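You operate a simulated robot arm through the tools that you are given. There is no shell and no other tool. Be economical: measure what you need, move in short steps, check, and stop when the job is done.

You run a simulated robot arm. Do the job below in one go: nothing can be reset, and whatever is moved stays where it is left.

Task
Put the bottle marked "soap" from the top of the bagging bench on the shelf under the rig table and the bottle that says "OIL" on the top of the level table. Turn the time dial to 5 s. Stack the 5 bar pressure switch from the top of the wash bench on top of the 7 bar pressure switch. Take the filter labelled "rough" from the lower shelf of the wash bench and leave it on the top of the wash bench. Put the blue basket from the lower shelf of the wash bench in the used tray of the panels one rack. Put the fuse on the top of the wash bench away on the issue table. Put the clear cup from the top of the wash bench in the inside of the basin. Put the orange key in the used tray of the panels two rack. Put the yellow plug on the lower circuit shelf. Fetch the beaker from the top tray of the trolley and stand it on the top of the hose reel. Do these in any order. Set down upright: bottle, filter, blue basket, clear cup, yellow plug, beaker.

Only the result counts: the job must be done as asked and must still hold three seconds after the hand-in. Knocking over, shifting, dropping, spilling or breaking anything else fails it.

Robot
A 7-joint arm with a two-finger parallel gripper on a trunk, on a base that drives. Base frame: it is fixed to the floor where the robot stands at the start and does not move with it; the origin is under the middle of the robot, x ahead of it, y to its left, z up; the surface under the hand at the start is at about z = 800. Lengths are in mm, angles in rad, forces in N, time in s.
With the tool pointing down near the work surface it reaches from about 100 to 580 mm from the robot's upright axis, wherever it stands. Its first joint turns from -2.897 to 2.897 rad. Places, roughly: beaker [0, -12500, 750]; blue basket (8x8x13 cm) [-6100, -8100, 300]; blue bottle, white bottle [500, 0, 750]; clear cup [-6000, -8750, 750]; filter [-6000, -8500, 250]; fuse [-6250, -8000, 750]; inside of the basin (20x21 cm) [-6100, -8200, 800]; issue table [3800, -11700, 900]; lower circuit shelf [-1800, -5200, 600]; orange key (5x3x7 cm) [-6100, -9100, 800]; pressure switch [-6000, -8250, 750]; shelf under the rig table [3200, -3100, 300]; time dial [300, 400, 1000]; top of the hose reel [-1800, -9800, 1000]; top of the level table (58x15 cm) [1760, -2900, 780]; top of the wash bench [-6100, -8400, 800]; used tray of the panels one rack (20x20 cm) [-2400, -8280, 700]; used tray of the panels two rack (20x20 cm) [-2340, -11580, 700]; yellow plug (6x6x8 cm) [-1800, -9600, 1000]. Payload 1.57 kg.
The TCP is the grasp point between the finger pads, 30 mm short of the fingertips. In the tool frame z runs along the fingers and y along their closing line. The gripper opens to 80 mm. The fingers are 17 mm wide and 12 mm thick; the gripper's body (40 by 82 mm) begins 80 mm behind the TCP.
Orientation is that of the tool frame in the base frame, as [roll, pitch, yaw] about the fixed x, y, z axes, in that order (R = Rz(yaw) Ry(pitch) Rx(roll)). With the fingers straight down and closing along the base's y, the tool's x points along the base's -x, its y along +y and its z along -z.

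Tools
- The arm moves only by the tool play_rows. Its arguments are lists of equal length, an entry for each row: "travel": the shift along the tool's x, y, z in mm, a list of three; "turn": the turn, a rotation vector about the tool's x, y, z in rad, a list of three; "gripper": the gripper command, from -1 (shut) to 1 (fully open), values between in proportion. In form: {"travel": [[tx, ty, tz], ...], "turn": [[rx, ry, rz], ...], "gripper": [gripper, ...]}. A call has 1 to 8 rows; each row shifts and turns the commanded pose from where the row before left it, along the tool's axes as they then stand. Each row takes 0.2 s and may step no farther than 50 mm and 0.15 rad from the row before; otherwise, or with a gripper value out of range, the whole call is refused. Where a pose cannot be reached the arm comes as near as it can. A force on the tool above 40 N (or 10 N above the force at the start of the call, whichever is more), or a blocked arm, ends the call early, and 0.2 s more pass. The fingers move at their own pace (about 72 mm/s each) and stop on an object; they squeeze with about 32 N. The grip force told is the motor's: it shows also when the fingers shut on nothing. Time passes only in rows, and 0.2 s behind the last, so rows that do not move let the fingers close. The reply holds the time, the measured pose of the TCP, the force on the tool along the base axes, the opening and the grip force, in the units named above and with some noise, with the torque about the TCP (base axes, N m) and any sound that the robot's microphone picked up, and new pictures: "show" is both (left out), scene, wrist or none.
- Cameras (640 x 400 px; columns grow to the right, rows downward): "scene" is now at [214.9, 57.4, 1506.4]; the picture's right is [0.78, -0.63, 0.00], its down [-0.51, -0.63, -0.58] and it looks along [0.37, 0.45, -0.81] (base axes); focal length 238 px, centre (320, 200). "wrist" rides on the gripper at [72, -7, -122] in the tool frame; the picture's right is [0.09, 1.00, 0.00], its down [-0.84, 0.08, -0.54] and it looks along [-0.54, 0.05, 0.84] (tool axes); focal length 238 px, centre (320, 200). There is no depth. A picture from a camera that has moved, and an enlarged one, comes with that camera's place and axes in the base frame and with its lens.
- move_column(by): slides the trunk up (or, below 0, down) by that many mm; the arm and the scene camera ride with it, the base frame stays. It gives what a move gives, with no picture.
- base_move(legs): drives the robot by 1 to 6 legs, each [ahead, left, turn to the left] in mm, mm and rad, along the robot's own axes; the way and the turn of a leg run together, so that a leg with both is an arc; at most 1500 mm and 3.142 rad a leg. The arm and the cameras ride along, it lands a little off, and it stops where it bumps. It gives what a move gives, and a new picture of the scene camera.
- aim_head(pan, tilt): turns the head with the scene camera to pan (to the left, within 1.501 rad either way) and tilt (down, from -0.506 to 1.204), counted from straight ahead of the robot. It gives what a move gives, and a new picture of the scene camera.
- zoom(camera, box): a new picture of the part [left, top, right, bottom] of that camera's present view, enlarged. No time passes.
- sign_off(): hands the job in; it is judged then, once.

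Go step by step. Nothing tells you exact positions but the pictures and the camera data: compare them with the known pose of the tool, close in by small moves and look again before you grip or let go. The budget is 535 turns and 360 pictures, counting those below and the enlarged ones. Unless the task says otherwise, let go and move clear before handing in, and close with one line.

The tools are called by a JSON object that holds its "op" and its "data". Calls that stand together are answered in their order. play_rows: Moves the arm, as the interface text tells. Its arguments: {"type":"object","properties":{"travel":{"type":"array"},"turn":{"type":"array"},"gripper":{"type":"array"},"show":{"type":"string","enum":["both","scene","wrist","none"]}},"required":["travel","turn","gripper"]} The other tools are called the same way: move_column (by) slides the trunk up or down; base_move (legs) drives the base; aim_head (pan, tilt) turns the head that bears the scene camera; zoom (camera, box) takes an enlarged picture of a part of a camera's view; sign_off () hands the job in.

At the start:

```text
clock: 0.0
tool_pos: [293.2, 213.1, 1322.8]
ee_rot: [-3.138, -0.004, 3.14]
force: [-0.8, 0.4, 0.4]
ft_torque: [0.0, 0.01, -0.01]
grip_width: 80.1
grip_force: 0.0
trunk travel left (down, up): [-750.0, 240.0]
robot x, y, heading: [0.6, -2.0, -0.0]
head pan, tilt: [0.887, 0.951]
```

scene: 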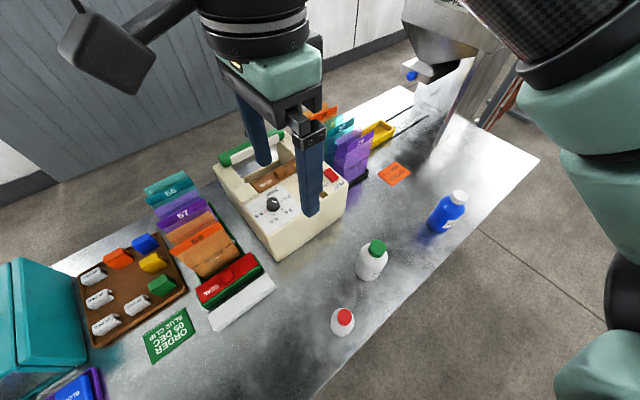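
wrist: 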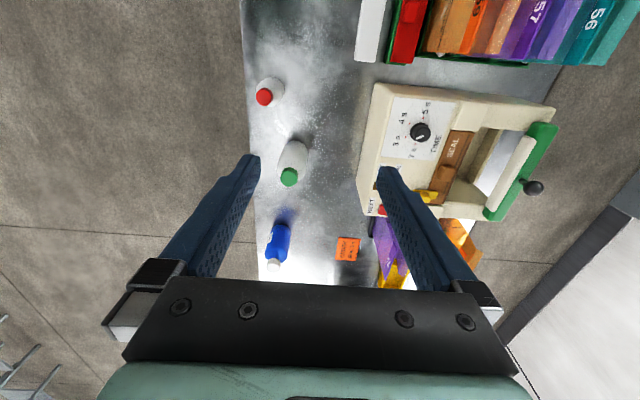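

I see the bagging bench with the sealer and its dial, and three bottles. I'll zoom in on the dial and the bottles to read them.

{"op": "zoom", "data": {"camera": "scene", "box": [210, 130, 370, 230]}}

{"op": "zoom", "data": {"camera": "scene", "box": [320, 180, 480, 340]}}

{"op": "zoom", "data": {"camera": "wrist", "box": [360, 80, 480, 170]}}

```text
4.00 times, centred on (290, 180) of scene
camera zoom: at [214.9, 57.4, 1506.4], right [0.78, -0.63, 0.0], down [-0.51, -0.63, -0.58], along [0.37, 0.45, -0.81], focal length 952 px, centre (440, 280)
```

zoom: 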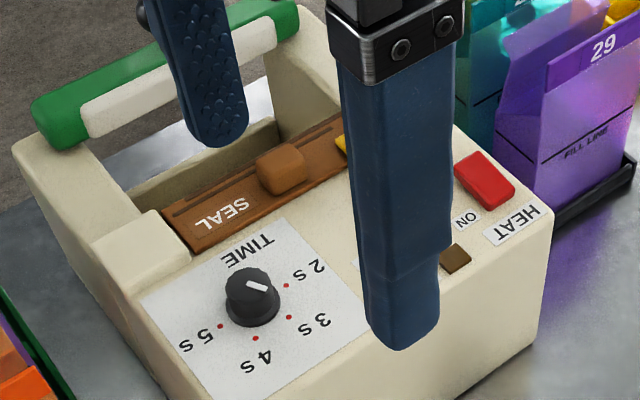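

```text
2.50 times, centred on (400, 260) of scene
camera zoom: at [214.9, 57.4, 1506.4], right [0.78, -0.63, 0.0], down [-0.51, -0.63, -0.58], along [0.37, 0.45, -0.81], focal length 595 px, centre (120, 50)
```

zoom: 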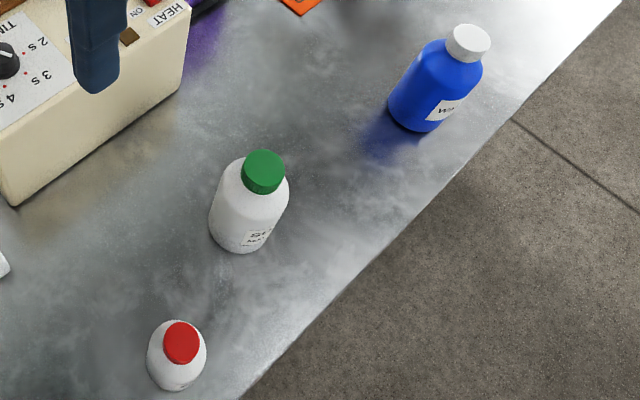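

```text
4.44 times, centred on (420, 125) of wrist
camera zoom: at [223.8, 206.0, 1445.8], right [-0.09, 1.0, -0.01], down [0.84, 0.08, 0.54], along [0.54, 0.04, -0.84], focal length 1059 px, centre (-124, 533)
```

zoom: 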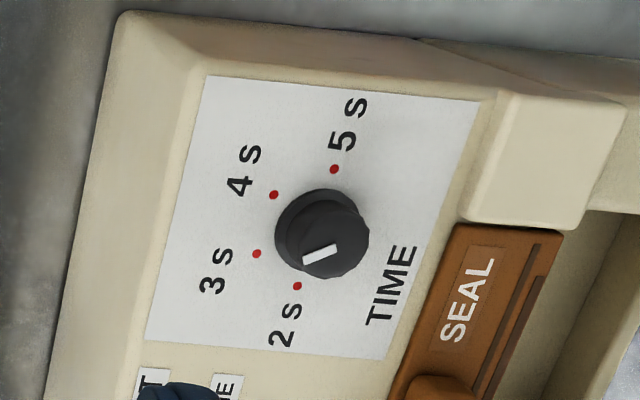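

{"op": "aim_head", "data": {"pan": 0.1, "tilt": 0.95}}

```text
clock: 1.1
tool_pos: [294.6, 212.7, 1323.2]
ee_rot: [-3.136, -0.002, 3.138]
force: [0.1, -1.0, 0.2]
ft_torque: [0.0, 0.01, -0.01]
grip_width: 80.2
grip_force: 0.1
trunk travel left (down, up): [-750.0, 240.0]
robot x, y, heading: [-2.3, 0.9, 0.005]
head pan, tilt: [0.099, 0.949]
camera scene: at [241.4, 8.4, 1506.6], right [0.1, -0.99, 0.0], down [-0.81, -0.08, -0.58], along [0.58, 0.06, -0.81], focal length 238 px, centre (320, 200)
```

scene: 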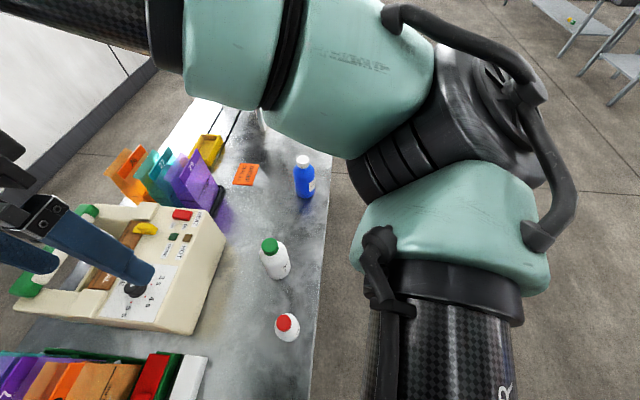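

{"op": "play_rows", "data": {"travel": [[-9, 36, 28], [-9, 36, 28], [-9, 36, 28], [-9, 36, 28], [-8, 34, 30]], "turn": [[0, 0, 0], [0, 0, 0], [0, 0, 0], [0, 0, 0], [0, 0, 0]], "gripper": [1, 1, 1, 1, 1], "show": "wrist"}}

```text
clock: 2.3
tool_pos: [338.4, 392.8, 1182.5]
ee_rot: [-3.135, -0.002, 3.139]
force: [0.5, -0.2, -0.1]
ft_torque: [-0.03, 0.0, 0.01]
grip_width: 79.9
grip_force: 0.1
trunk travel left (down, up): [-750.0, 240.0]
robot x, y, heading: [1.3, 1.3, 0.001]
head pan, tilt: [0.099, 0.949]
camera wrist: at [268.4, 385.7, 1303.8], right [-0.09, 1.0, -0.01], down [0.84, 0.08, 0.54], along [0.54, 0.04, -0.84], focal length 238 px, centre (320, 200)
```

wrist: 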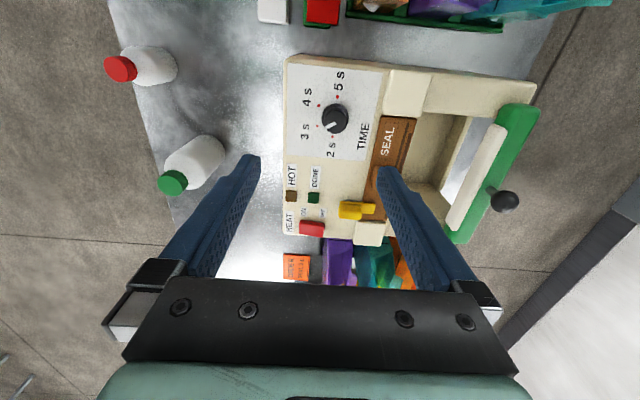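

{"op": "play_rows", "data": {"travel": [[-4, 16, 40]], "turn": [[0, 0, 0]], "gripper": [1], "show": "none"}}

{"op": "zoom", "data": {"camera": "wrist", "box": [260, 60, 420, 160]}}

```text
clock: 2.7
tool_pos: [342.0, 408.9, 1142.5]
ee_rot: [-3.134, -0.003, 3.139]
force: [-0.6, -0.1, -0.1]
ft_torque: [-0.02, 0.02, -0.03]
grip_width: 80.0
grip_force: 0.0
trunk travel left (down, up): [-750.0, 240.0]
robot x, y, heading: [-2.0, -1.4, 0.0]
head pan, tilt: [0.099, 0.949]
```

```text
4.00 times, centred on (340, 110) of wrist
camera zoom: at [271.2, 402.1, 1263.8], right [-0.09, 1.0, -0.01], down [0.84, 0.08, 0.54], along [0.54, 0.04, -0.84], focal length 953 px, centre (240, 560)
```

zoom: 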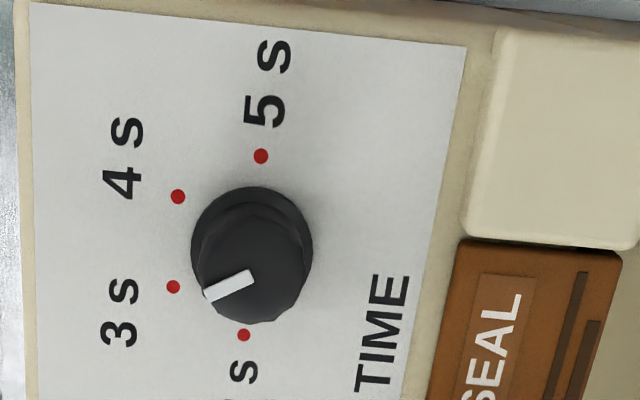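

{"op": "play_rows", "data": {"travel": [[-5, 1, 42], [0, 0, 0], [0, 0, 0], [0, 0, 0], [0, 0, 0], [0, 0, 0], [0, 0, 0], [0, 0, 0]], "turn": [[0, 0, -0.15], [0, 0, -0.15], [0, 0, -0.15], [0, 0, -0.15], [0, 0, -0.15], [0, 0, -0.15], [0, 0, -0.15], [0, 0, 0]], "gripper": [0.4, 0.4, 0.4, 0.4, 0.4, 0.4, 0.4, 0.4], "show": "wrist"}}

```text
clock: 4.5
tool_pos: [348.0, 407.3, 1099.0]
ee_rot: [3.14, -0.004, -2.093]
force: [0.1, 0.4, -0.8]
ft_torque: [-0.02, -0.03, -0.01]
grip_width: 56.0
grip_force: 0.1
trunk travel left (down, up): [-750.0, 240.0]
robot x, y, heading: [2.3, -1.0, 0.004]
head pan, tilt: [0.099, 0.949]
camera wrist: at [318.6, 340.5, 1221.3], right [-0.91, 0.42, 0.0], down [0.35, 0.77, 0.54], along [0.22, 0.49, -0.84], focal length 238 px, centre (320, 200)
```

wrist: 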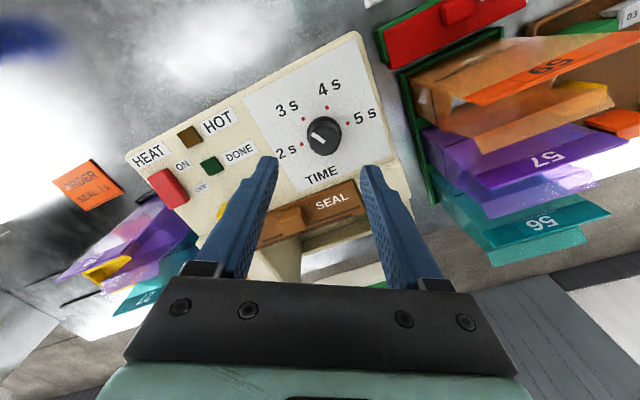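

{"op": "play_rows", "data": {"travel": [[-1.6, 2, 35], [0, 0, 30], [0, 0, 20], [0, 0, 0], [0, 0, 0], [0, 0, 0]], "turn": [[0, 0, 0], [0, 0, 0], [0, 0, 0], [0, 0, 0], [0, 0, 0], [0, 0, 0]], "gripper": [0.4, 0.4, 0.4, -0.5, -0.5, -0.5], "show": "wrist"}}

```text
clock: 5.9
tool_pos: [343.5, 411.1, 1013.7]
ee_rot: [3.139, -0.007, -2.092]
force: [-6.3, 3.5, -2.4]
ft_torque: [0.48, 0.04, -0.02]
grip_width: 29.3
grip_force: 39.3
trunk travel left (down, up): [-750.0, 240.0]
robot x, y, heading: [-2.1, -1.2, 0.003]
head pan, tilt: [0.099, 0.949]
camera wrist: at [315.6, 344.3, 1135.5], right [-0.91, 0.42, 0.0], down [0.35, 0.77, 0.54], along [0.22, 0.49, -0.84], focal length 238 px, centre (320, 200)
```

wrist: 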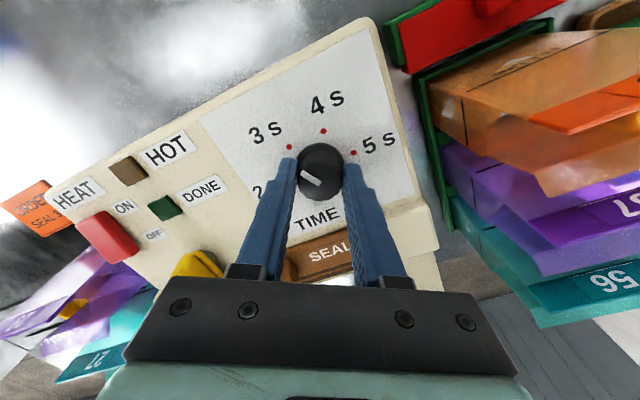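

{"op": "play_rows", "data": {"travel": [[0, 0, 0], [0, 0, 0], [0, 0, 0], [0, 0, 0], [0, 0, 0], [0, 0, 0], [0, 0, 0], [0, 0, 0]], "turn": [[0, 0, 0.149], [0, 0, 0.149], [0, 0, 0.149], [0, 0, 0.149], [0, 0, 0.149], [0, 0, 0.149], [0, 0, 0.149], [0, 0, 0]], "gripper": [-0.5, -0.5, -0.5, -0.5, -0.5, -0.5, -0.5, -0.5], "show": "wrist"}}

```text
clock: 7.7
tool_pos: [342.5, 410.8, 1014.7]
ee_rot: [-3.138, -0.006, -3.138]
force: [-11.3, 14.2, -3.6]
ft_torque: [0.56, 1.01, 0.02]
grip_width: 29.5
grip_force: 38.4
trunk travel left (down, up): [-750.0, 240.0]
robot x, y, heading: [-1.7, -1.9, 0.002]
head pan, tilt: [0.099, 0.949]
camera wrist: at [273.4, 404.0, 1135.5], right [-0.1, 1.0, 0.0], down [0.84, 0.08, 0.54], along [0.53, 0.05, -0.84], focal length 238 px, centre (320, 200)
```

wrist: 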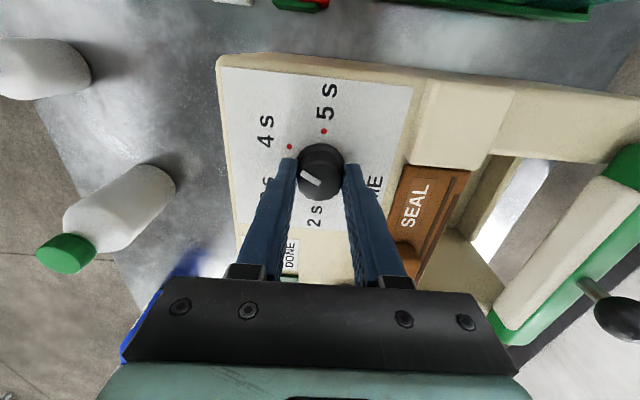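

{"op": "play_rows", "data": {"travel": [[0, 0, 0], [0, 0, 0], [0, 0, 0], [0, 0, 0], [0, 0, 0], [0, 0, 0], [0, 0, 0], [0, 0, 0]], "turn": [[0, 0, 0.149], [0, 0, 0.149], [0, 0, 0.149], [0, 0, 0.149], [0, 0, 0.149], [0, 0, 0.149], [0, 0, 0.149], [0, 0, 0]], "gripper": [-0.5, -0.5, -0.5, -0.5, -0.5, -0.5, -0.5, -0.5], "show": "wrist"}}

```text
clock: 9.5
tool_pos: [344.2, 412.3, 1014.0]
ee_rot: [-3.136, -0.002, 2.104]
force: [-10.2, 21.6, -2.0]
ft_torque: [1.16, 0.6, -0.06]
grip_width: 29.3
grip_force: 39.4
trunk travel left (down, up): [-750.0, 240.0]
robot x, y, heading: [0.0, -2.6, -0.002]
head pan, tilt: [0.099, 0.949]
camera wrist: at [303.7, 470.2, 1135.2], right [0.81, 0.59, -0.01], down [0.5, -0.68, 0.54], along [0.31, -0.44, -0.84], focal length 238 px, centre (320, 200)
```

wrist: 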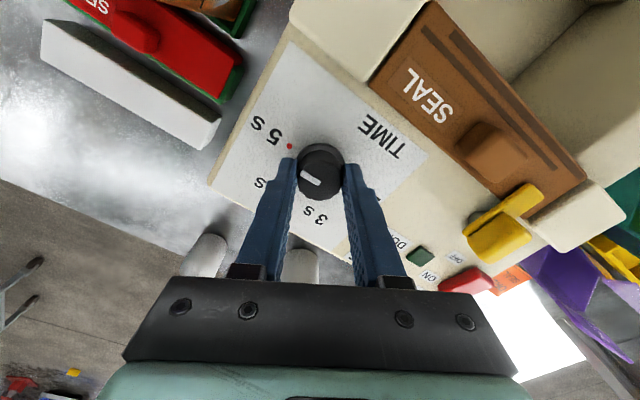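

{"op": "play_rows", "data": {"travel": [[0, 0, 0], [0, 0, 0], [0, 0, -40], [0, 0, -40], [0, 0, -40]], "turn": [[0, 0, 0], [0, 0, 0], [0, 0, 0], [0, 0, 0], [0, 0, 0]], "gripper": [0.4, 0.4, 0.4, 0.4, 0.4], "show": "none"}}

{"op": "zoom", "data": {"camera": "wrist", "box": [240, 80, 400, 180]}}

```text
clock: 10.7
tool_pos: [343.9, 409.1, 1133.0]
ee_rot: [-3.134, 0.004, 2.104]
force: [-0.5, 0.2, 0.3]
ft_torque: [0.0, 0.01, -0.03]
grip_width: 56.2
grip_force: 0.0
trunk travel left (down, up): [-750.0, 240.0]
robot x, y, heading: [1.5, -3.0, -0.002]
head pan, tilt: [0.099, 0.949]
```

```text
4.00 times, centred on (320, 130) of wrist
camera zoom: at [303.8, 467.3, 1254.1], right [0.81, 0.59, -0.01], down [0.49, -0.68, 0.54], along [0.31, -0.45, -0.84], focal length 953 px, centre (320, 480)
```

zoom: 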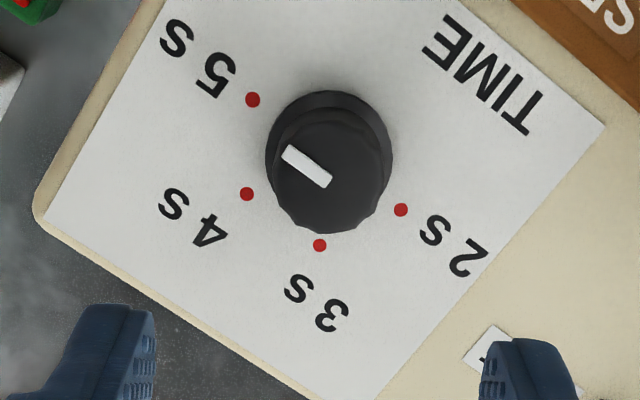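

Dial now points at 5 s. Next I read the bottle labels.

{"op": "zoom", "data": {"camera": "scene", "box": [240, 140, 340, 350]}}

```text
1.90 times, centred on (290, 245) of scene
camera zoom: at [240.5, 8.4, 1506.7], right [0.1, -1.0, 0.0], down [-0.81, -0.08, -0.58], along [0.58, 0.06, -0.81], focal length 454 px, centre (377, 114)
```

zoom: 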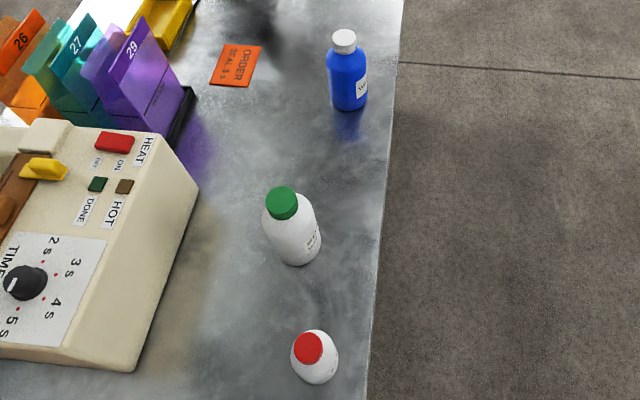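

{"op": "play_rows", "data": {"travel": [[0, 0, -50], [0, 0, -50], [0, 0, -30], [0, 0, 0], [0, 0, 0], [0, 0, 0], [0, 0, 0]], "turn": [[0, 0, -0.148], [0, 0, -0.148], [0, 0, -0.148], [0, 0, -0.148], [0, 0, -0.148], [0, 0, -0.148], [0, 0, -0.148]], "gripper": [1, 1, 1, 1, 1, 1, 1], "show": "none"}}

{"op": "play_rows", "data": {"travel": [[0, -45, 0], [0, -45, 0], [0, -45, 0], [0, -45, 0], [0, -45, 0], [0, -45, 0], [0, -45, 0], [0, -45, 0]], "turn": [[0, 0, 0], [0, 0, 0], [0, 0, 0], [0, 0, 0], [0, 0, 0], [0, 0, 0], [0, 0, 0], [0, 0, 0]], "gripper": [1, 1, 1, 1, 1, 1, 1, 1], "show": "scene"}}

```text
clock: 12.3
tool_pos: [345.5, 410.3, 1263.2]
ee_rot: [-3.135, -0.004, -3.141]
force: [-0.3, -0.5, -0.2]
ft_torque: [0.0, -0.06, 0.02]
grip_width: 80.3
grip_force: 0.0
trunk travel left (down, up): [-750.0, 240.0]
robot x, y, heading: [2.9, -0.7, -0.002]
head pan, tilt: [0.099, 0.949]
```

```text
clock: 14.1
tool_pos: [346.3, 48.3, 1268.2]
ee_rot: [-3.137, -0.002, 3.139]
force: [0.0, 0.4, -0.1]
ft_torque: [0.02, -0.03, 0.0]
grip_width: 79.8
grip_force: 0.1
trunk travel left (down, up): [-750.0, 240.0]
robot x, y, heading: [-0.4, -0.3, 0.002]
head pan, tilt: [0.099, 0.949]
camera scene: at [241.9, 7.3, 1506.5], right [0.1, -1.0, 0.0], down [-0.81, -0.08, -0.58], along [0.58, 0.06, -0.81], focal length 238 px, centre (320, 200)
```

scene: 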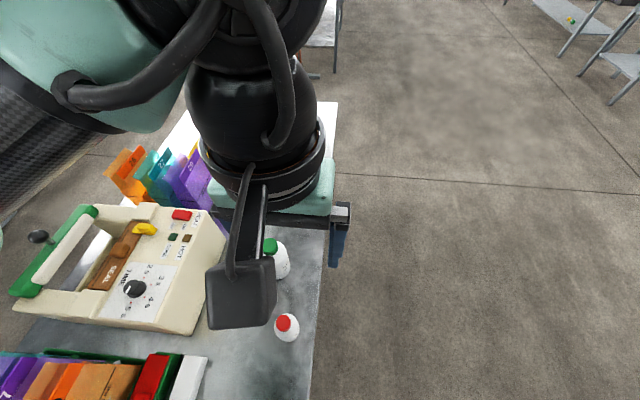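

{"op": "aim_head", "data": {"pan": -1.0, "tilt": 0.35}}

```text
clock: 15.4
tool_pos: [347.0, 48.6, 1268.8]
ee_rot: [-3.135, -0.005, 3.139]
force: [0.9, 0.0, -0.3]
ft_torque: [-0.02, 0.03, 0.02]
grip_width: 80.0
grip_force: 0.0
trunk travel left (down, up): [-750.0, 240.0]
robot x, y, heading: [3.5, 1.9, 0.002]
head pan, tilt: [-1.0, 0.351]
camera scene: at [219.4, -77.2, 1557.7], right [-0.84, -0.54, 0.0], down [-0.19, 0.29, -0.94], along [0.51, -0.79, -0.34], focal length 238 px, centre (320, 200)
```

scene: 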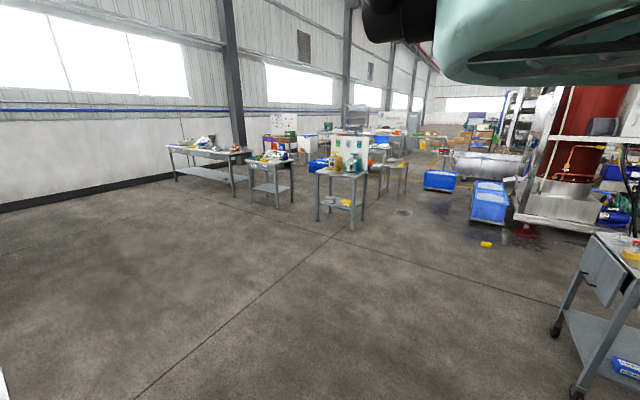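

{"op": "aim_head", "data": {"pan": -1.5, "tilt": 0.35}}

```text
clock: 16.4
tool_pos: [346.1, 49.4, 1268.1]
ee_rot: [-3.135, -0.004, 3.139]
force: [-0.5, 0.4, 0.0]
ft_torque: [0.01, -0.02, -0.01]
grip_width: 80.0
grip_force: 0.1
trunk travel left (down, up): [-750.0, 240.0]
robot x, y, heading: [1.2, -1.7, 0.001]
head pan, tilt: [-1.499, 0.351]
camera scene: at [175.8, -91.8, 1557.7], right [-1.0, -0.07, 0.0], down [-0.02, 0.34, -0.94], along [0.07, -0.94, -0.34], focal length 238 px, centre (320, 200)
```

scene: 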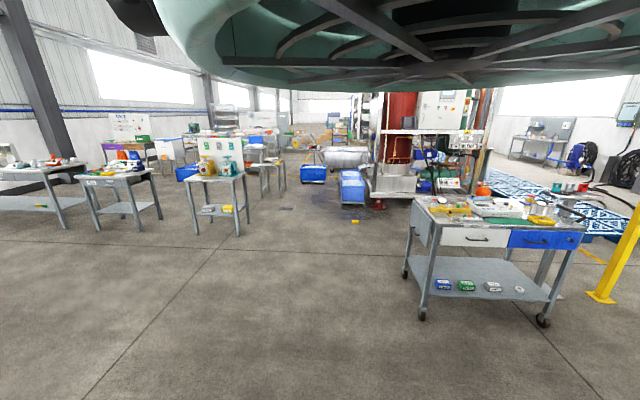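

{"op": "base_move", "data": {"legs": [[0, -500, 0]]}}

{"op": "aim_head", "data": {"pan": 0.85, "tilt": 0.7}}

```text
clock: 19.3
tool_pos: [346.6, -454.1, 1268.4]
ee_rot: [-3.138, -0.002, -3.141]
force: [-0.3, 1.3, 0.3]
ft_torque: [-0.01, 0.0, -0.01]
grip_width: 80.1
grip_force: 0.0
trunk travel left (down, up): [-750.0, 240.0]
robot x, y, heading: [3.8, -500.4, 0.0]
head pan, tilt: [-1.499, 0.351]
camera scene: at [176.7, -595.6, 1557.7], right [-1.0, -0.07, 0.0], down [-0.03, 0.34, -0.94], along [0.07, -0.94, -0.34], focal length 238 px, centre (320, 200)
```

scene: 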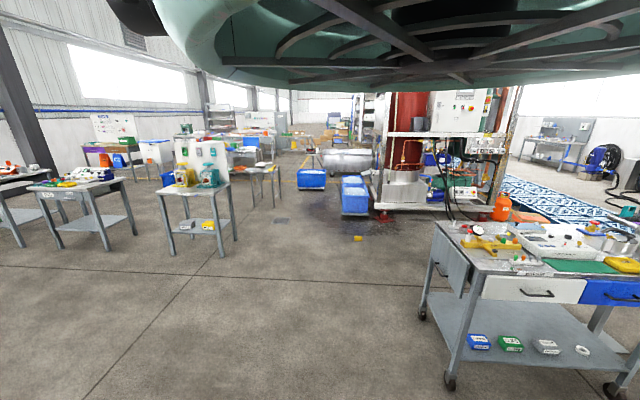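

```text
clock: 21.5
tool_pos: [346.9, -454.1, 1267.8]
ee_rot: [-3.136, -0.003, -3.141]
force: [-0.1, 0.4, -0.2]
ft_torque: [0.03, -0.01, 0.03]
grip_width: 79.9
grip_force: 0.1
trunk travel left (down, up): [-750.0, 240.0]
robot x, y, heading: [-1.1, -505.6, 0.007]
head pan, tilt: [0.85, 0.7]
camera scene: at [225.7, -438.7, 1526.4], right [0.75, -0.66, 0.0], down [-0.42, -0.48, -0.77], along [0.5, 0.58, -0.64], focal length 238 px, centre (320, 200)
```

scene: 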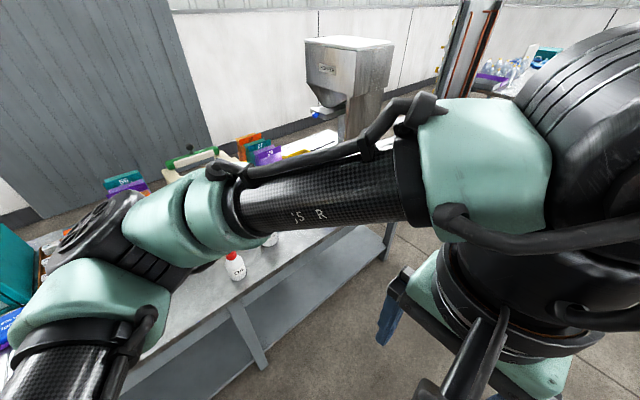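

{"op": "play_rows", "data": {"travel": [[0, -49, 0], [0, -49, 0], [0, -49, 0], [0, -49, 0], [0, -49, 0], [0, -49, 0], [0, -49, 0], [10, -40, 0]], "turn": [[0, 0, 0], [0, 0, 0], [0, 0, 0], [0, 0, 0], [0, 0, 0], [0, 0, 0], [0, 0, 0], [0, 0, 0]], "gripper": [1, 1, 1, 1, 1, 1, 1, 1], "show": "scene"}}

```text
clock: 23.3
tool_pos: [333.4, -840.0, 1269.6]
ee_rot: [-3.138, -0.004, 3.141]
force: [-0.8, 0.4, 0.2]
ft_torque: [0.03, 0.01, -0.02]
grip_width: 80.0
grip_force: 0.1
trunk travel left (down, up): [-750.0, 240.0]
robot x, y, heading: [1.0, -501.8, -0.002]
head pan, tilt: [0.85, 0.7]
camera scene: at [225.2, -439.7, 1526.5], right [0.75, -0.66, 0.0], down [-0.42, -0.48, -0.77], along [0.5, 0.58, -0.64], focal length 238 px, centre (320, 200)
```

scene: 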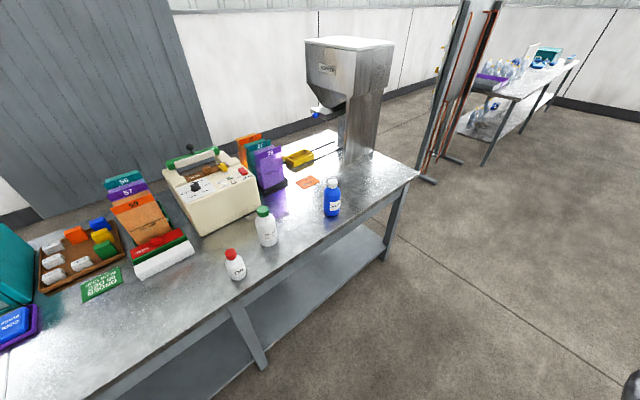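

{"op": "zoom", "data": {"camera": "scene", "box": [215, 165, 355, 285]}}

```text
3.33 times, centred on (285, 225) of scene
camera zoom: at [225.2, -439.7, 1526.5], right [0.75, -0.66, 0.0], down [-0.42, -0.48, -0.77], along [0.5, 0.58, -0.64], focal length 794 px, centre (437, 117)
```

zoom: 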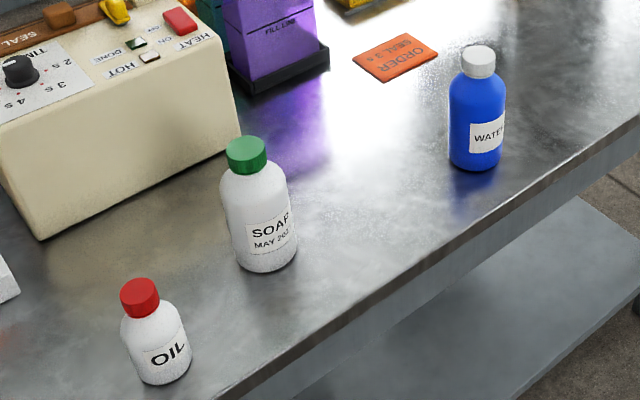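

{"op": "base_move", "data": {"legs": [[0, 300, 0]]}}

{"op": "play_rows", "data": {"travel": [[0, 49, 0], [0, 49, 0], [0, 49, 0], [0, 49, 0], [0, 49, 0], [0, 49, 0], [0, 49, 0], [0, 49, 0]], "turn": [[0, 0, 0], [0, 0, 0], [0, 0, 0], [0, 0, 0], [0, 0, 0], [0, 0, 0], [0, 0, 0], [0, 0, 0]], "gripper": [1, 1, 1, 1, 1, 1, 1, 1], "show": "none"}}

{"op": "play_rows", "data": {"travel": [[2, 44, 17], [2, 44, 17], [2, 44, 17], [2, 44, 17], [2, 44, 17]], "turn": [[0, 0, 0], [0, 0, 0], [0, 0, 0], [0, 0, 0], [0, 0, 0]], "gripper": [1, 1, 1, 1, 1], "show": "wrist"}}

```text
clock: 25.3
tool_pos: [335.0, -544.8, 1270.3]
ee_rot: [-3.136, -0.003, -3.134]
force: [-0.8, -0.1, 0.1]
ft_torque: [-0.03, 0.03, 0.0]
grip_width: 80.0
grip_force: 0.0
trunk travel left (down, up): [-750.0, 240.0]
robot x, y, heading: [-0.2, -211.5, 0.008]
head pan, tilt: [0.85, 0.7]
camera scene: at [223.3, -144.5, 1526.3], right [0.76, -0.65, 0.0], down [-0.42, -0.49, -0.76], along [0.5, 0.58, -0.64], focal length 238 px, centre (320, 200)
```

scene: 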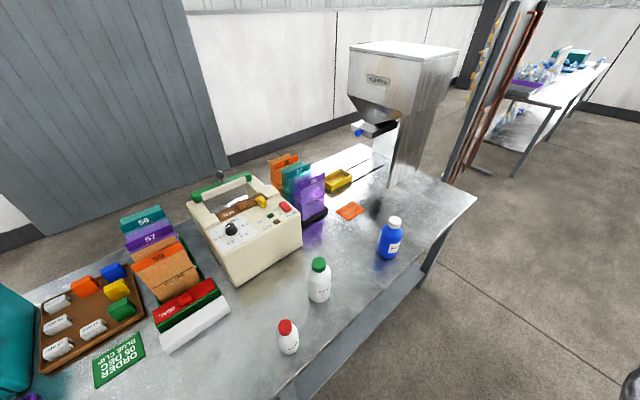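

```text
clock: 27.1
tool_pos: [332.2, -148.8, 1268.6]
ee_rot: [-3.135, -0.003, -3.138]
force: [-0.8, 0.9, 0.2]
ft_torque: [-0.02, -0.04, 0.01]
grip_width: 80.2
grip_force: 0.1
trunk travel left (down, up): [-750.0, 240.0]
robot x, y, heading: [3.6, -217.8, 0.009]
head pan, tilt: [0.85, 0.7]
```

```text
clock: 28.3
tool_pos: [319.3, 70.7, 1179.6]
ee_rot: [-3.137, -0.005, -3.134]
force: [0.3, -0.1, 0.2]
ft_torque: [-0.02, 0.02, 0.01]
grip_width: 79.9
grip_force: 0.1
trunk travel left (down, up): [-750.0, 240.0]
robot x, y, heading: [1.4, -213.3, 0.009]
head pan, tilt: [0.85, 0.7]
camera wrist: at [249.1, 61.9, 1301.6], right [-0.1, 1.0, 0.0], down [0.84, 0.09, 0.54], along [0.54, 0.05, -0.84], focal length 238 px, centre (320, 200)
```

wrist: 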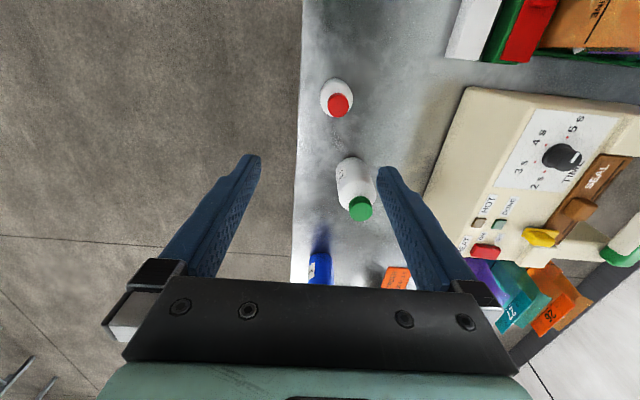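

{"op": "play_rows", "data": {"travel": [[0, 27, 20], [0, 0, 50], [0, 0, 50], [0, 0, 40], [0, 0, 0]], "turn": [[0, 0, 0], [0, 0, 0], [0, 0, 0], [0, 0, 0], [0, 0, 0]], "gripper": [0.8, 0.8, 0.8, 0.8, 0.8], "show": "wrist"}}

```text
clock: 29.5
tool_pos: [320.4, 92.1, 1018.2]
ee_rot: [-3.136, -0.004, -3.137]
force: [1.0, 0.2, -1.1]
ft_torque: [-0.01, -0.03, 0.0]
grip_width: 72.1
grip_force: 0.0
trunk travel left (down, up): [-750.0, 240.0]
robot x, y, heading: [-2.5, -213.1, 0.009]
head pan, tilt: [0.85, 0.7]
camera wrist: at [249.7, 85.0, 1140.8], right [-0.1, 1.0, -0.01], down [0.84, 0.09, 0.54], along [0.54, 0.05, -0.84], focal length 238 px, centre (320, 200)
```

wrist: 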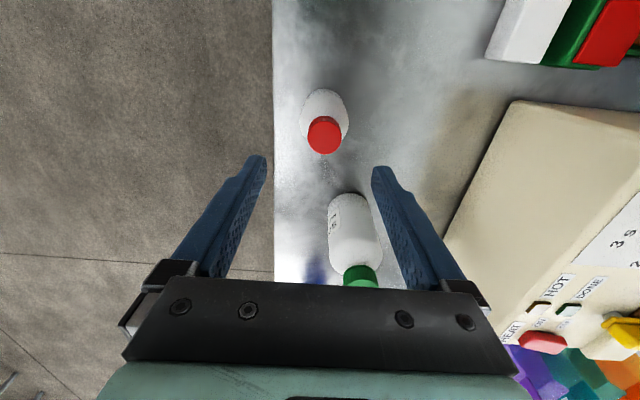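

{"op": "play_rows", "data": {"travel": [[0, 3, 43], [0, 0, 48], [0, 0, 0]], "turn": [[0, 0, 0], [0, 0, 0], [0, 0, 0]], "gripper": [0.8, 0.8, 0.8], "show": "both"}}

```text
clock: 30.3
tool_pos: [319.8, 96.8, 928.7]
ee_rot: [-3.136, -0.003, -3.138]
force: [0.1, 0.0, 0.0]
ft_torque: [-0.01, 0.04, -0.01]
grip_width: 71.9
grip_force: 0.1
trunk travel left (down, up): [-750.0, 240.0]
robot x, y, heading: [-2.3, -210.8, 0.013]
head pan, tilt: [0.85, 0.7]
camera scene: at [223.1, -144.7, 1526.4], right [0.76, -0.65, 0.0], down [-0.42, -0.49, -0.77], along [0.5, 0.58, -0.64], focal length 238 px, centre (320, 200)
camera wrist: at [250.4, 89.3, 1052.2], right [-0.1, 1.0, -0.01], down [0.84, 0.08, 0.54], along [0.54, 0.05, -0.84], focal length 238 px, centre (320, 200)
```

scene: 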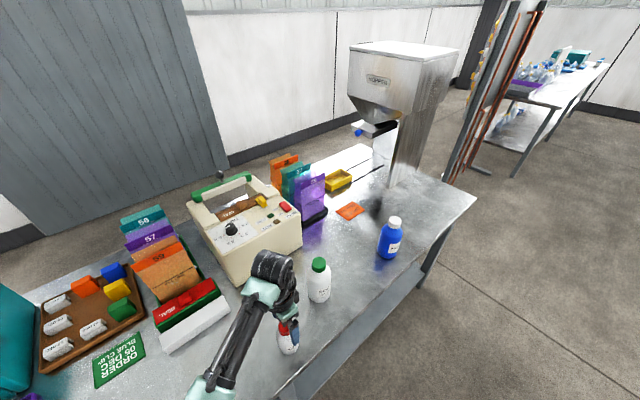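
wrist: 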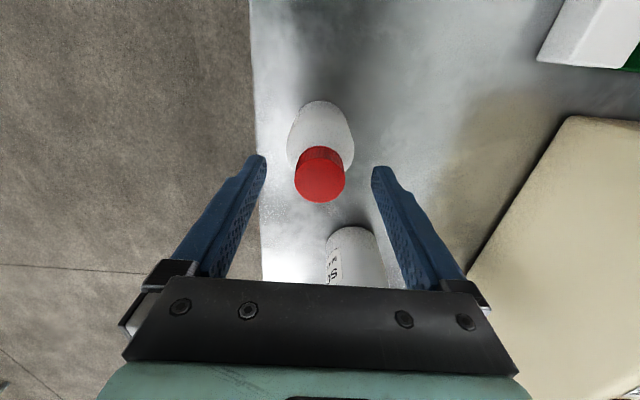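

{"op": "play_rows", "data": {"travel": [[0, 0, 6], [0, 0, 0], [0, 0, 0], [0, 0, 0], [0, 0, -40], [0, 0, -40]], "turn": [[0, 0, 0], [0, 0, 0], [0, 0, 0], [0, 0, 0], [0, 0, 0], [0, 0, 0]], "gripper": [0.8, -0.5, -0.5, -0.5, -0.5, -0.5], "show": "wrist"}}

```text
clock: 31.7
tool_pos: [318.6, 97.2, 1002.4]
ee_rot: [-3.135, -0.003, -3.137]
force: [0.2, 0.0, -2.7]
ft_torque: [0.02, -0.03, 0.01]
grip_width: 31.5
grip_force: 31.6
trunk travel left (down, up): [-750.0, 240.0]
robot x, y, heading: [-4.6, -212.9, 0.017]
head pan, tilt: [0.85, 0.7]
camera wrist: at [249.8, 90.1, 1124.3], right [-0.1, 1.0, -0.01], down [0.84, 0.09, 0.54], along [0.54, 0.05, -0.84], focal length 238 px, centre (320, 200)
```

wrist: 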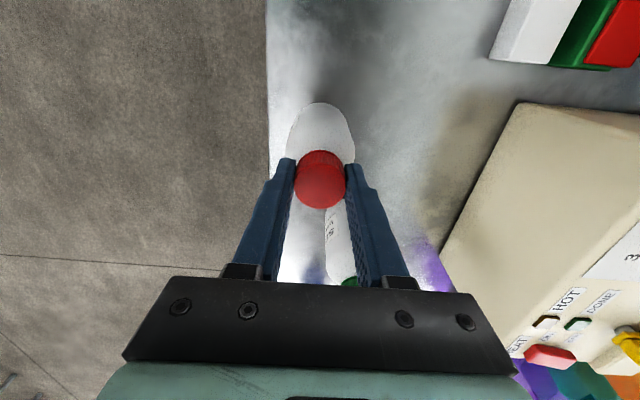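

{"op": "play_rows", "data": {"travel": [[0, 0, -50], [0, 0, -50], [0, -50, -50], [0, -50, 0], [0, -50, 0], [0, -50, 0], [0, -50, 0], [0, -50, 0]], "turn": [[0, 0, 0], [0, 0, 0], [0, 0, 0], [0, 0, 0], [0, 0, 0], [0, 0, 0], [0, 0, 0], [0, 0, 0]], "gripper": [-0.5, -0.5, -0.5, -0.5, -0.5, -0.5, -0.5, -0.5], "show": "none"}}

{"op": "base_move", "data": {"legs": [[0, -500, 0], [0, 0, -0.785]]}}

{"op": "aim_head", "data": {"pan": -0.4, "tilt": 0.3}}

```text
refused: row 3 steps farther than a row can; nothing moved
```

```text
clock: 36.6
tool_pos: [448.1, -706.2, 1002.0]
ee_rot: [-3.136, -0.003, 2.369]
force: [-0.3, 0.0, -2.3]
ft_torque: [-0.02, 0.03, 0.01]
grip_width: 31.7
grip_force: 32.0
trunk travel left (down, up): [-750.0, 240.0]
robot x, y, heading: [3.7, -699.9, -0.764]
head pan, tilt: [0.85, 0.7]
camera scene: at [209.3, -810.7, 1526.3], right [0.08, -1.0, 0.0], down [-0.64, -0.05, -0.76], along [0.76, 0.06, -0.64], focal length 238 px, centre (320, 200)
```

scene: 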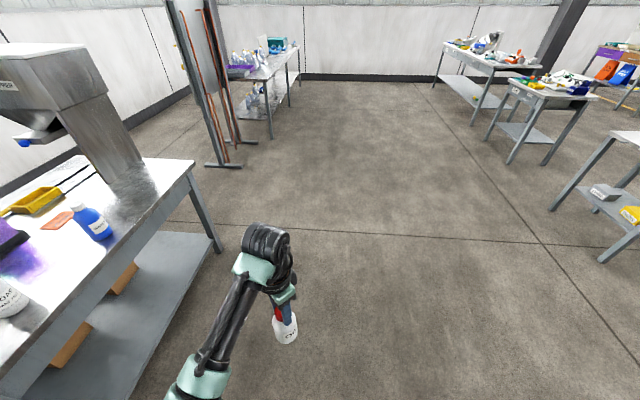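

```text
clock: 38.1
tool_pos: [449.1, -705.8, 1001.8]
ee_rot: [-3.135, -0.005, 2.371]
force: [0.4, -0.1, -2.8]
ft_torque: [-0.01, -0.01, -0.02]
grip_width: 31.6
grip_force: 31.7
trunk travel left (down, up): [-750.0, 240.0]
robot x, y, heading: [3.8, -699.6, -0.766]
head pan, tilt: [-0.4, 0.3]
camera scene: at [161.4, -903.5, 1562.4], right [-0.92, -0.39, 0.0], down [-0.12, 0.27, -0.96], along [0.38, -0.88, -0.3], focal length 238 px, centre (320, 200)
```

scene: 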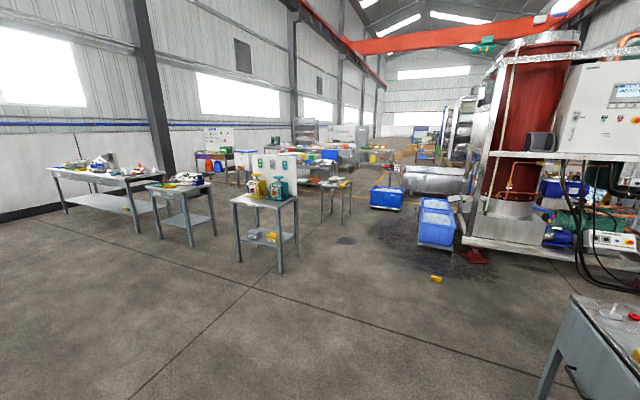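

{"op": "zoom", "data": {"camera": "scene", "box": [40, 130, 320, 280]}}

```text
2.29 times, centred on (180, 205) of scene
camera zoom: at [161.4, -903.5, 1562.4], right [-0.92, -0.39, 0.0], down [-0.12, 0.27, -0.96], along [0.38, -0.88, -0.3], focal length 544 px, centre (640, 189)
```

zoom: 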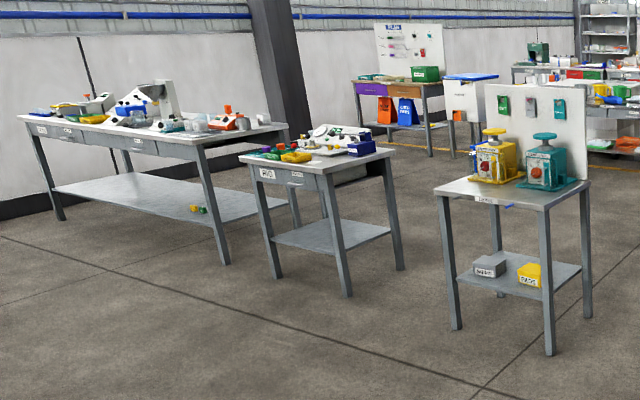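

{"op": "base_move", "data": {"legs": [[0, 0, -0.805], [1450, 0, 0], [0, 1450, 0], [0, 250, 0]]}}

{"op": "aim_head", "data": {"pan": 0.0, "tilt": 0.6}}

```text
clock: 55.5
tool_pos: [2000.8, -2421.5, 1003.0]
ee_rot: [-3.137, -0.005, 1.59]
force: [-0.8, -0.5, -2.0]
ft_torque: [-0.01, 0.0, 0.03]
grip_width: 31.6
grip_force: 32.2
trunk travel left (down, up): [-750.0, 240.0]
robot x, y, heading: [1685.9, -2108.8, -1.549]
head pan, tilt: [-0.4, 0.3]
camera scene: at [1656.8, -2360.6, 1562.4], right [-0.93, 0.37, 0.0], down [0.11, 0.28, -0.96], along [-0.35, -0.89, -0.3], focal length 238 px, centre (320, 200)
```

scene: 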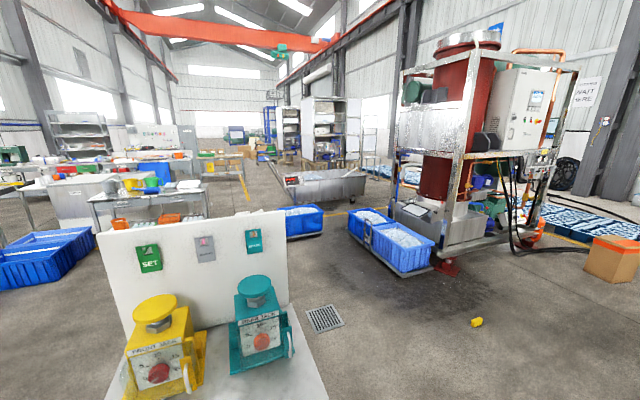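

```text
clock: 56.4
tool_pos: [2001.8, -2421.2, 1002.3]
ee_rot: [-3.137, -0.004, 1.592]
force: [0.1, -0.3, -2.3]
ft_torque: [0.02, 0.03, 0.0]
grip_width: 31.4
grip_force: 31.8
trunk travel left (down, up): [-750.0, 240.0]
robot x, y, heading: [1690.8, -2105.1, -1.544]
head pan, tilt: [0.0, 0.6]
camera scene: at [1692.5, -2362.1, 1535.0], right [-1.0, -0.02, 0.0], down [-0.01, 0.56, -0.83], along [0.02, -0.83, -0.56], focal length 238 px, centre (320, 200)
```

scene: 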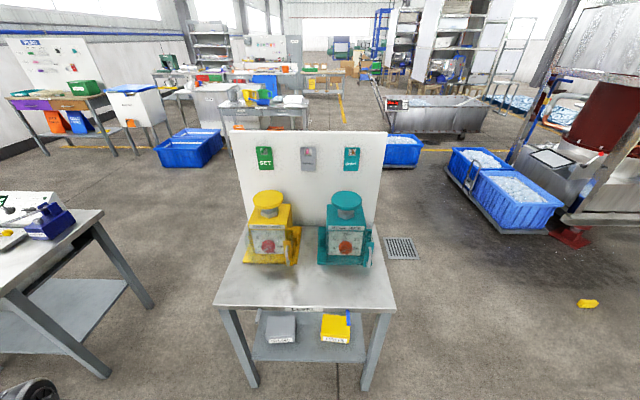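

{"op": "base_move", "data": {"legs": [[350, 0, 0]]}}

```text
clock: 58.6
tool_pos: [2008.8, -2774.2, 1001.9]
ee_rot: [-3.137, -0.003, 1.591]
force: [0.5, -0.7, -2.7]
ft_torque: [-0.02, 0.02, -0.03]
grip_width: 31.7
grip_force: 32.1
trunk travel left (down, up): [-750.0, 240.0]
robot x, y, heading: [1696.7, -2455.9, -1.542]
head pan, tilt: [0.0, 0.6]
camera scene: at [1701.9, -2714.5, 1534.9], right [-1.0, -0.03, 0.0], down [-0.01, 0.57, -0.82], along [0.02, -0.82, -0.57], focal length 238 px, centre (320, 200)
```

scene: 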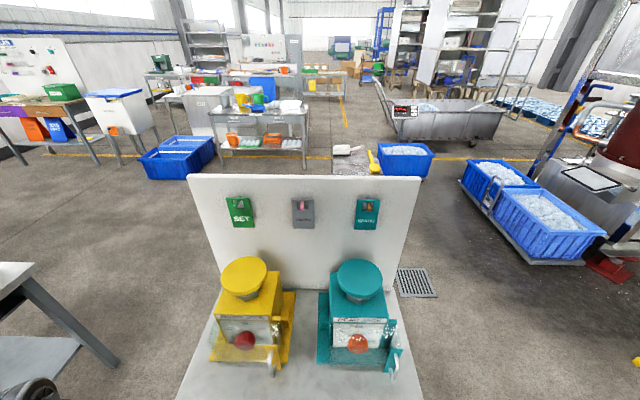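

{"op": "play_rows", "data": {"travel": [[0, -43, 0], [0, -43, 0], [0, -43, 0], [0, -43, 0], [0, -43, 0], [0, -41, 0], [-47, 0, 0], [-47, 0, 0]], "turn": [[0, 0, 0], [0, 0, 0], [0, 0, 0], [0, 0, 0], [0, 0, 0], [0, 0, 0], [0, 0, 0], [0, 0, 0]], "gripper": [-0.5, -0.5, -0.5, -0.5, -0.5, -0.5, -0.5, -0.5], "show": "both"}}

```text
clock: 60.4
tool_pos: [1754.6, -2875.4, 1004.1]
ee_rot: [-3.138, -0.004, 1.594]
force: [0.1, -0.5, -2.8]
ft_torque: [0.01, -0.02, 0.01]
grip_width: 31.7
grip_force: 32.3
trunk travel left (down, up): [-750.0, 240.0]
robot x, y, heading: [1698.1, -2460.4, -1.545]
head pan, tilt: [0.0, 0.6]
camera scene: at [1701.3, -2714.9, 1534.8], right [-1.0, -0.03, 0.0], down [-0.01, 0.57, -0.82], along [0.02, -0.82, -0.57], focal length 238 px, centre (320, 200)
camera wrist: at [1748.9, -2805.3, 1126.5], right [0.99, 0.11, -0.01], down [0.1, -0.84, 0.54], along [0.06, -0.53, -0.84], focal length 238 px, centre (320, 200)
```

scene: 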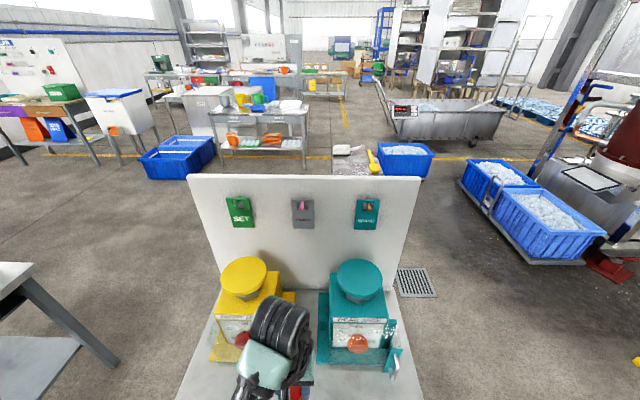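
wrist: 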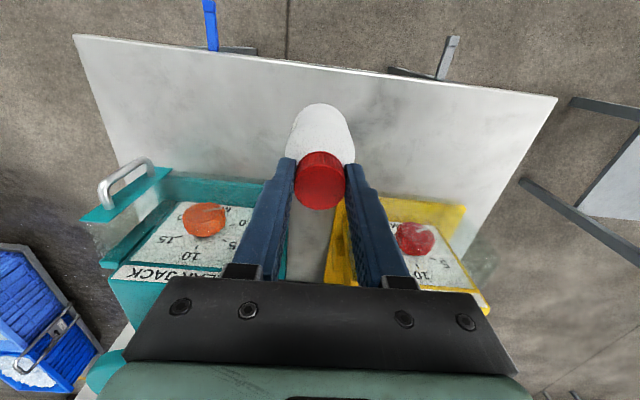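

{"op": "play_rows", "data": {"travel": [[-37, 0, 0], [0, 0, 45], [0, 0, 40], [0, 0, 0]], "turn": [[0, 0, 0], [0, 0, 0], [0, 0, 0], [0, 0, 0]], "gripper": [-0.5, -0.5, -0.5, -0.5], "show": "both"}}

```text
clock: 61.4
tool_pos: [1755.8, -2911.3, 917.6]
ee_rot: [-3.136, -0.003, 1.59]
force: [0.1, 0.3, -2.7]
ft_torque: [-0.02, 0.01, 0.0]
grip_width: 31.6
grip_force: 32.6
trunk travel left (down, up): [-750.0, 240.0]
robot x, y, heading: [1696.8, -2453.8, -1.537]
head pan, tilt: [0.0, 0.6]
camera scene: at [1701.8, -2714.0, 1535.0], right [-1.0, -0.03, 0.0], down [-0.01, 0.56, -0.83], along [0.02, -0.82, -0.56], focal length 238 px, centre (320, 200)
camera wrist: at [1748.9, -2841.4, 1039.7], right [0.99, 0.11, -0.01], down [0.1, -0.84, 0.54], along [0.06, -0.54, -0.84], focal length 238 px, centre (320, 200)
```

scene: 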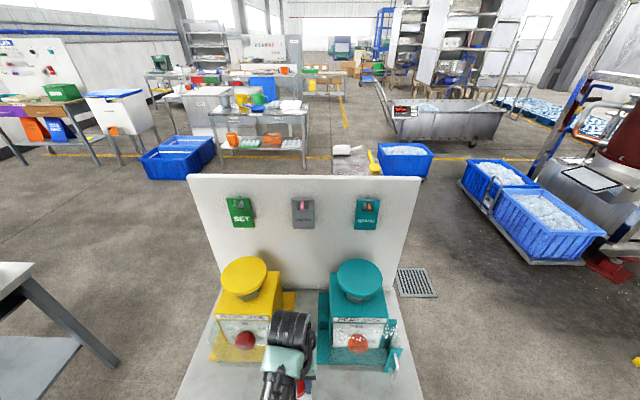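
wrist: 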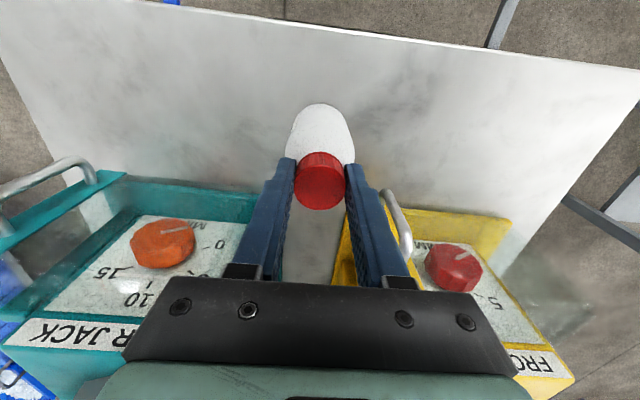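

{"op": "play_rows", "data": {"travel": [[0, 0, 5], [0, 0, 4], [0, 0, 3]], "turn": [[0, 0, 0], [0, 0, 0], [0, 0, 0]], "gripper": [-0.5, -0.5, -0.5], "show": "none"}}

```text
clock: 62.2
tool_pos: [1755.9, -2910.9, 905.4]
ee_rot: [-3.137, -0.003, 1.594]
force: [-0.5, -0.1, -3.2]
ft_torque: [0.04, -0.01, 0.01]
grip_width: 31.5
grip_force: 31.8
trunk travel left (down, up): [-750.0, 240.0]
robot x, y, heading: [1694.3, -2457.6, -1.54]
head pan, tilt: [0.0, 0.6]
```

{"op": "play_rows", "data": {"travel": [[0, 0, 3], [0, 0, 3], [0, 0, 2]], "turn": [[0, 0, 0], [0, 0, 0], [0, 0, 0]], "gripper": [-0.5, -0.5, -0.5], "show": "wrist"}}

```text
clock: 63.0
tool_pos: [1757.2, -2909.8, 901.7]
ee_rot: [-3.137, 0.006, 1.591]
force: [-2.1, -3.6, 26.6]
ft_torque: [-0.08, 0.14, -0.09]
grip_width: 31.9
grip_force: 32.4
trunk travel left (down, up): [-750.0, 240.0]
robot x, y, heading: [1697.8, -2455.7, -1.544]
head pan, tilt: [0.0, 0.6]
camera wrist: at [1750.1, -2839.4, 1022.6], right [0.99, 0.11, 0.0], down [0.1, -0.83, 0.55], along [0.06, -0.54, -0.84], focal length 238 px, centre (320, 200)
```

wrist: 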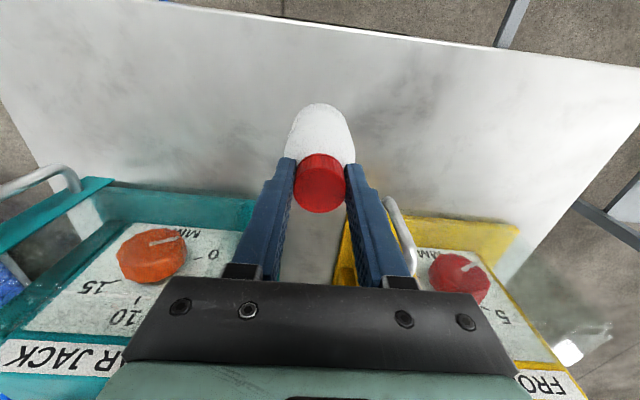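

{"op": "play_rows", "data": {"travel": [[0, 0, -3.5], [0, 0, 0], [0, 0, 0], [0, 0, 0], [0, 0, -30], [0, 0, -45], [0, 0, -45], [30, 0, -30]], "turn": [[0, 0, 0], [0, 0, 0], [0, 0, 0], [0, 0, 0], [0, 0, 0], [0, 0, 0], [0, 0, 0], [0, 0, 0]], "gripper": [-0.5, -0.2, 0.2, 0.35, 0.35, 0.35, 0.35, 0.35], "show": "wrist"}}

```text
clock: 64.8
tool_pos: [1757.8, -2879.2, 1051.7]
ee_rot: [-3.137, -0.003, 1.591]
force: [-0.1, 0.5, 0.8]
ft_torque: [0.01, -0.02, -0.02]
grip_width: 54.0
grip_force: 0.1
trunk travel left (down, up): [-750.0, 240.0]
robot x, y, heading: [1695.5, -2456.9, -1.547]
head pan, tilt: [0.0, 0.6]
camera wrist: at [1750.9, -2810.1, 1173.7], right [0.99, 0.11, 0.0], down [0.1, -0.84, 0.54], along [0.06, -0.54, -0.84], focal length 238 px, centre (320, 200)
```

wrist: 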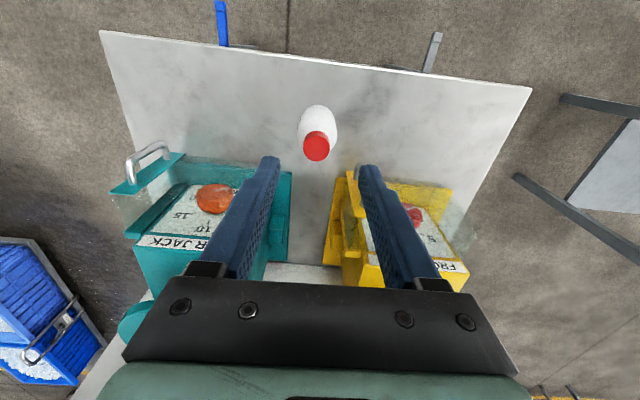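

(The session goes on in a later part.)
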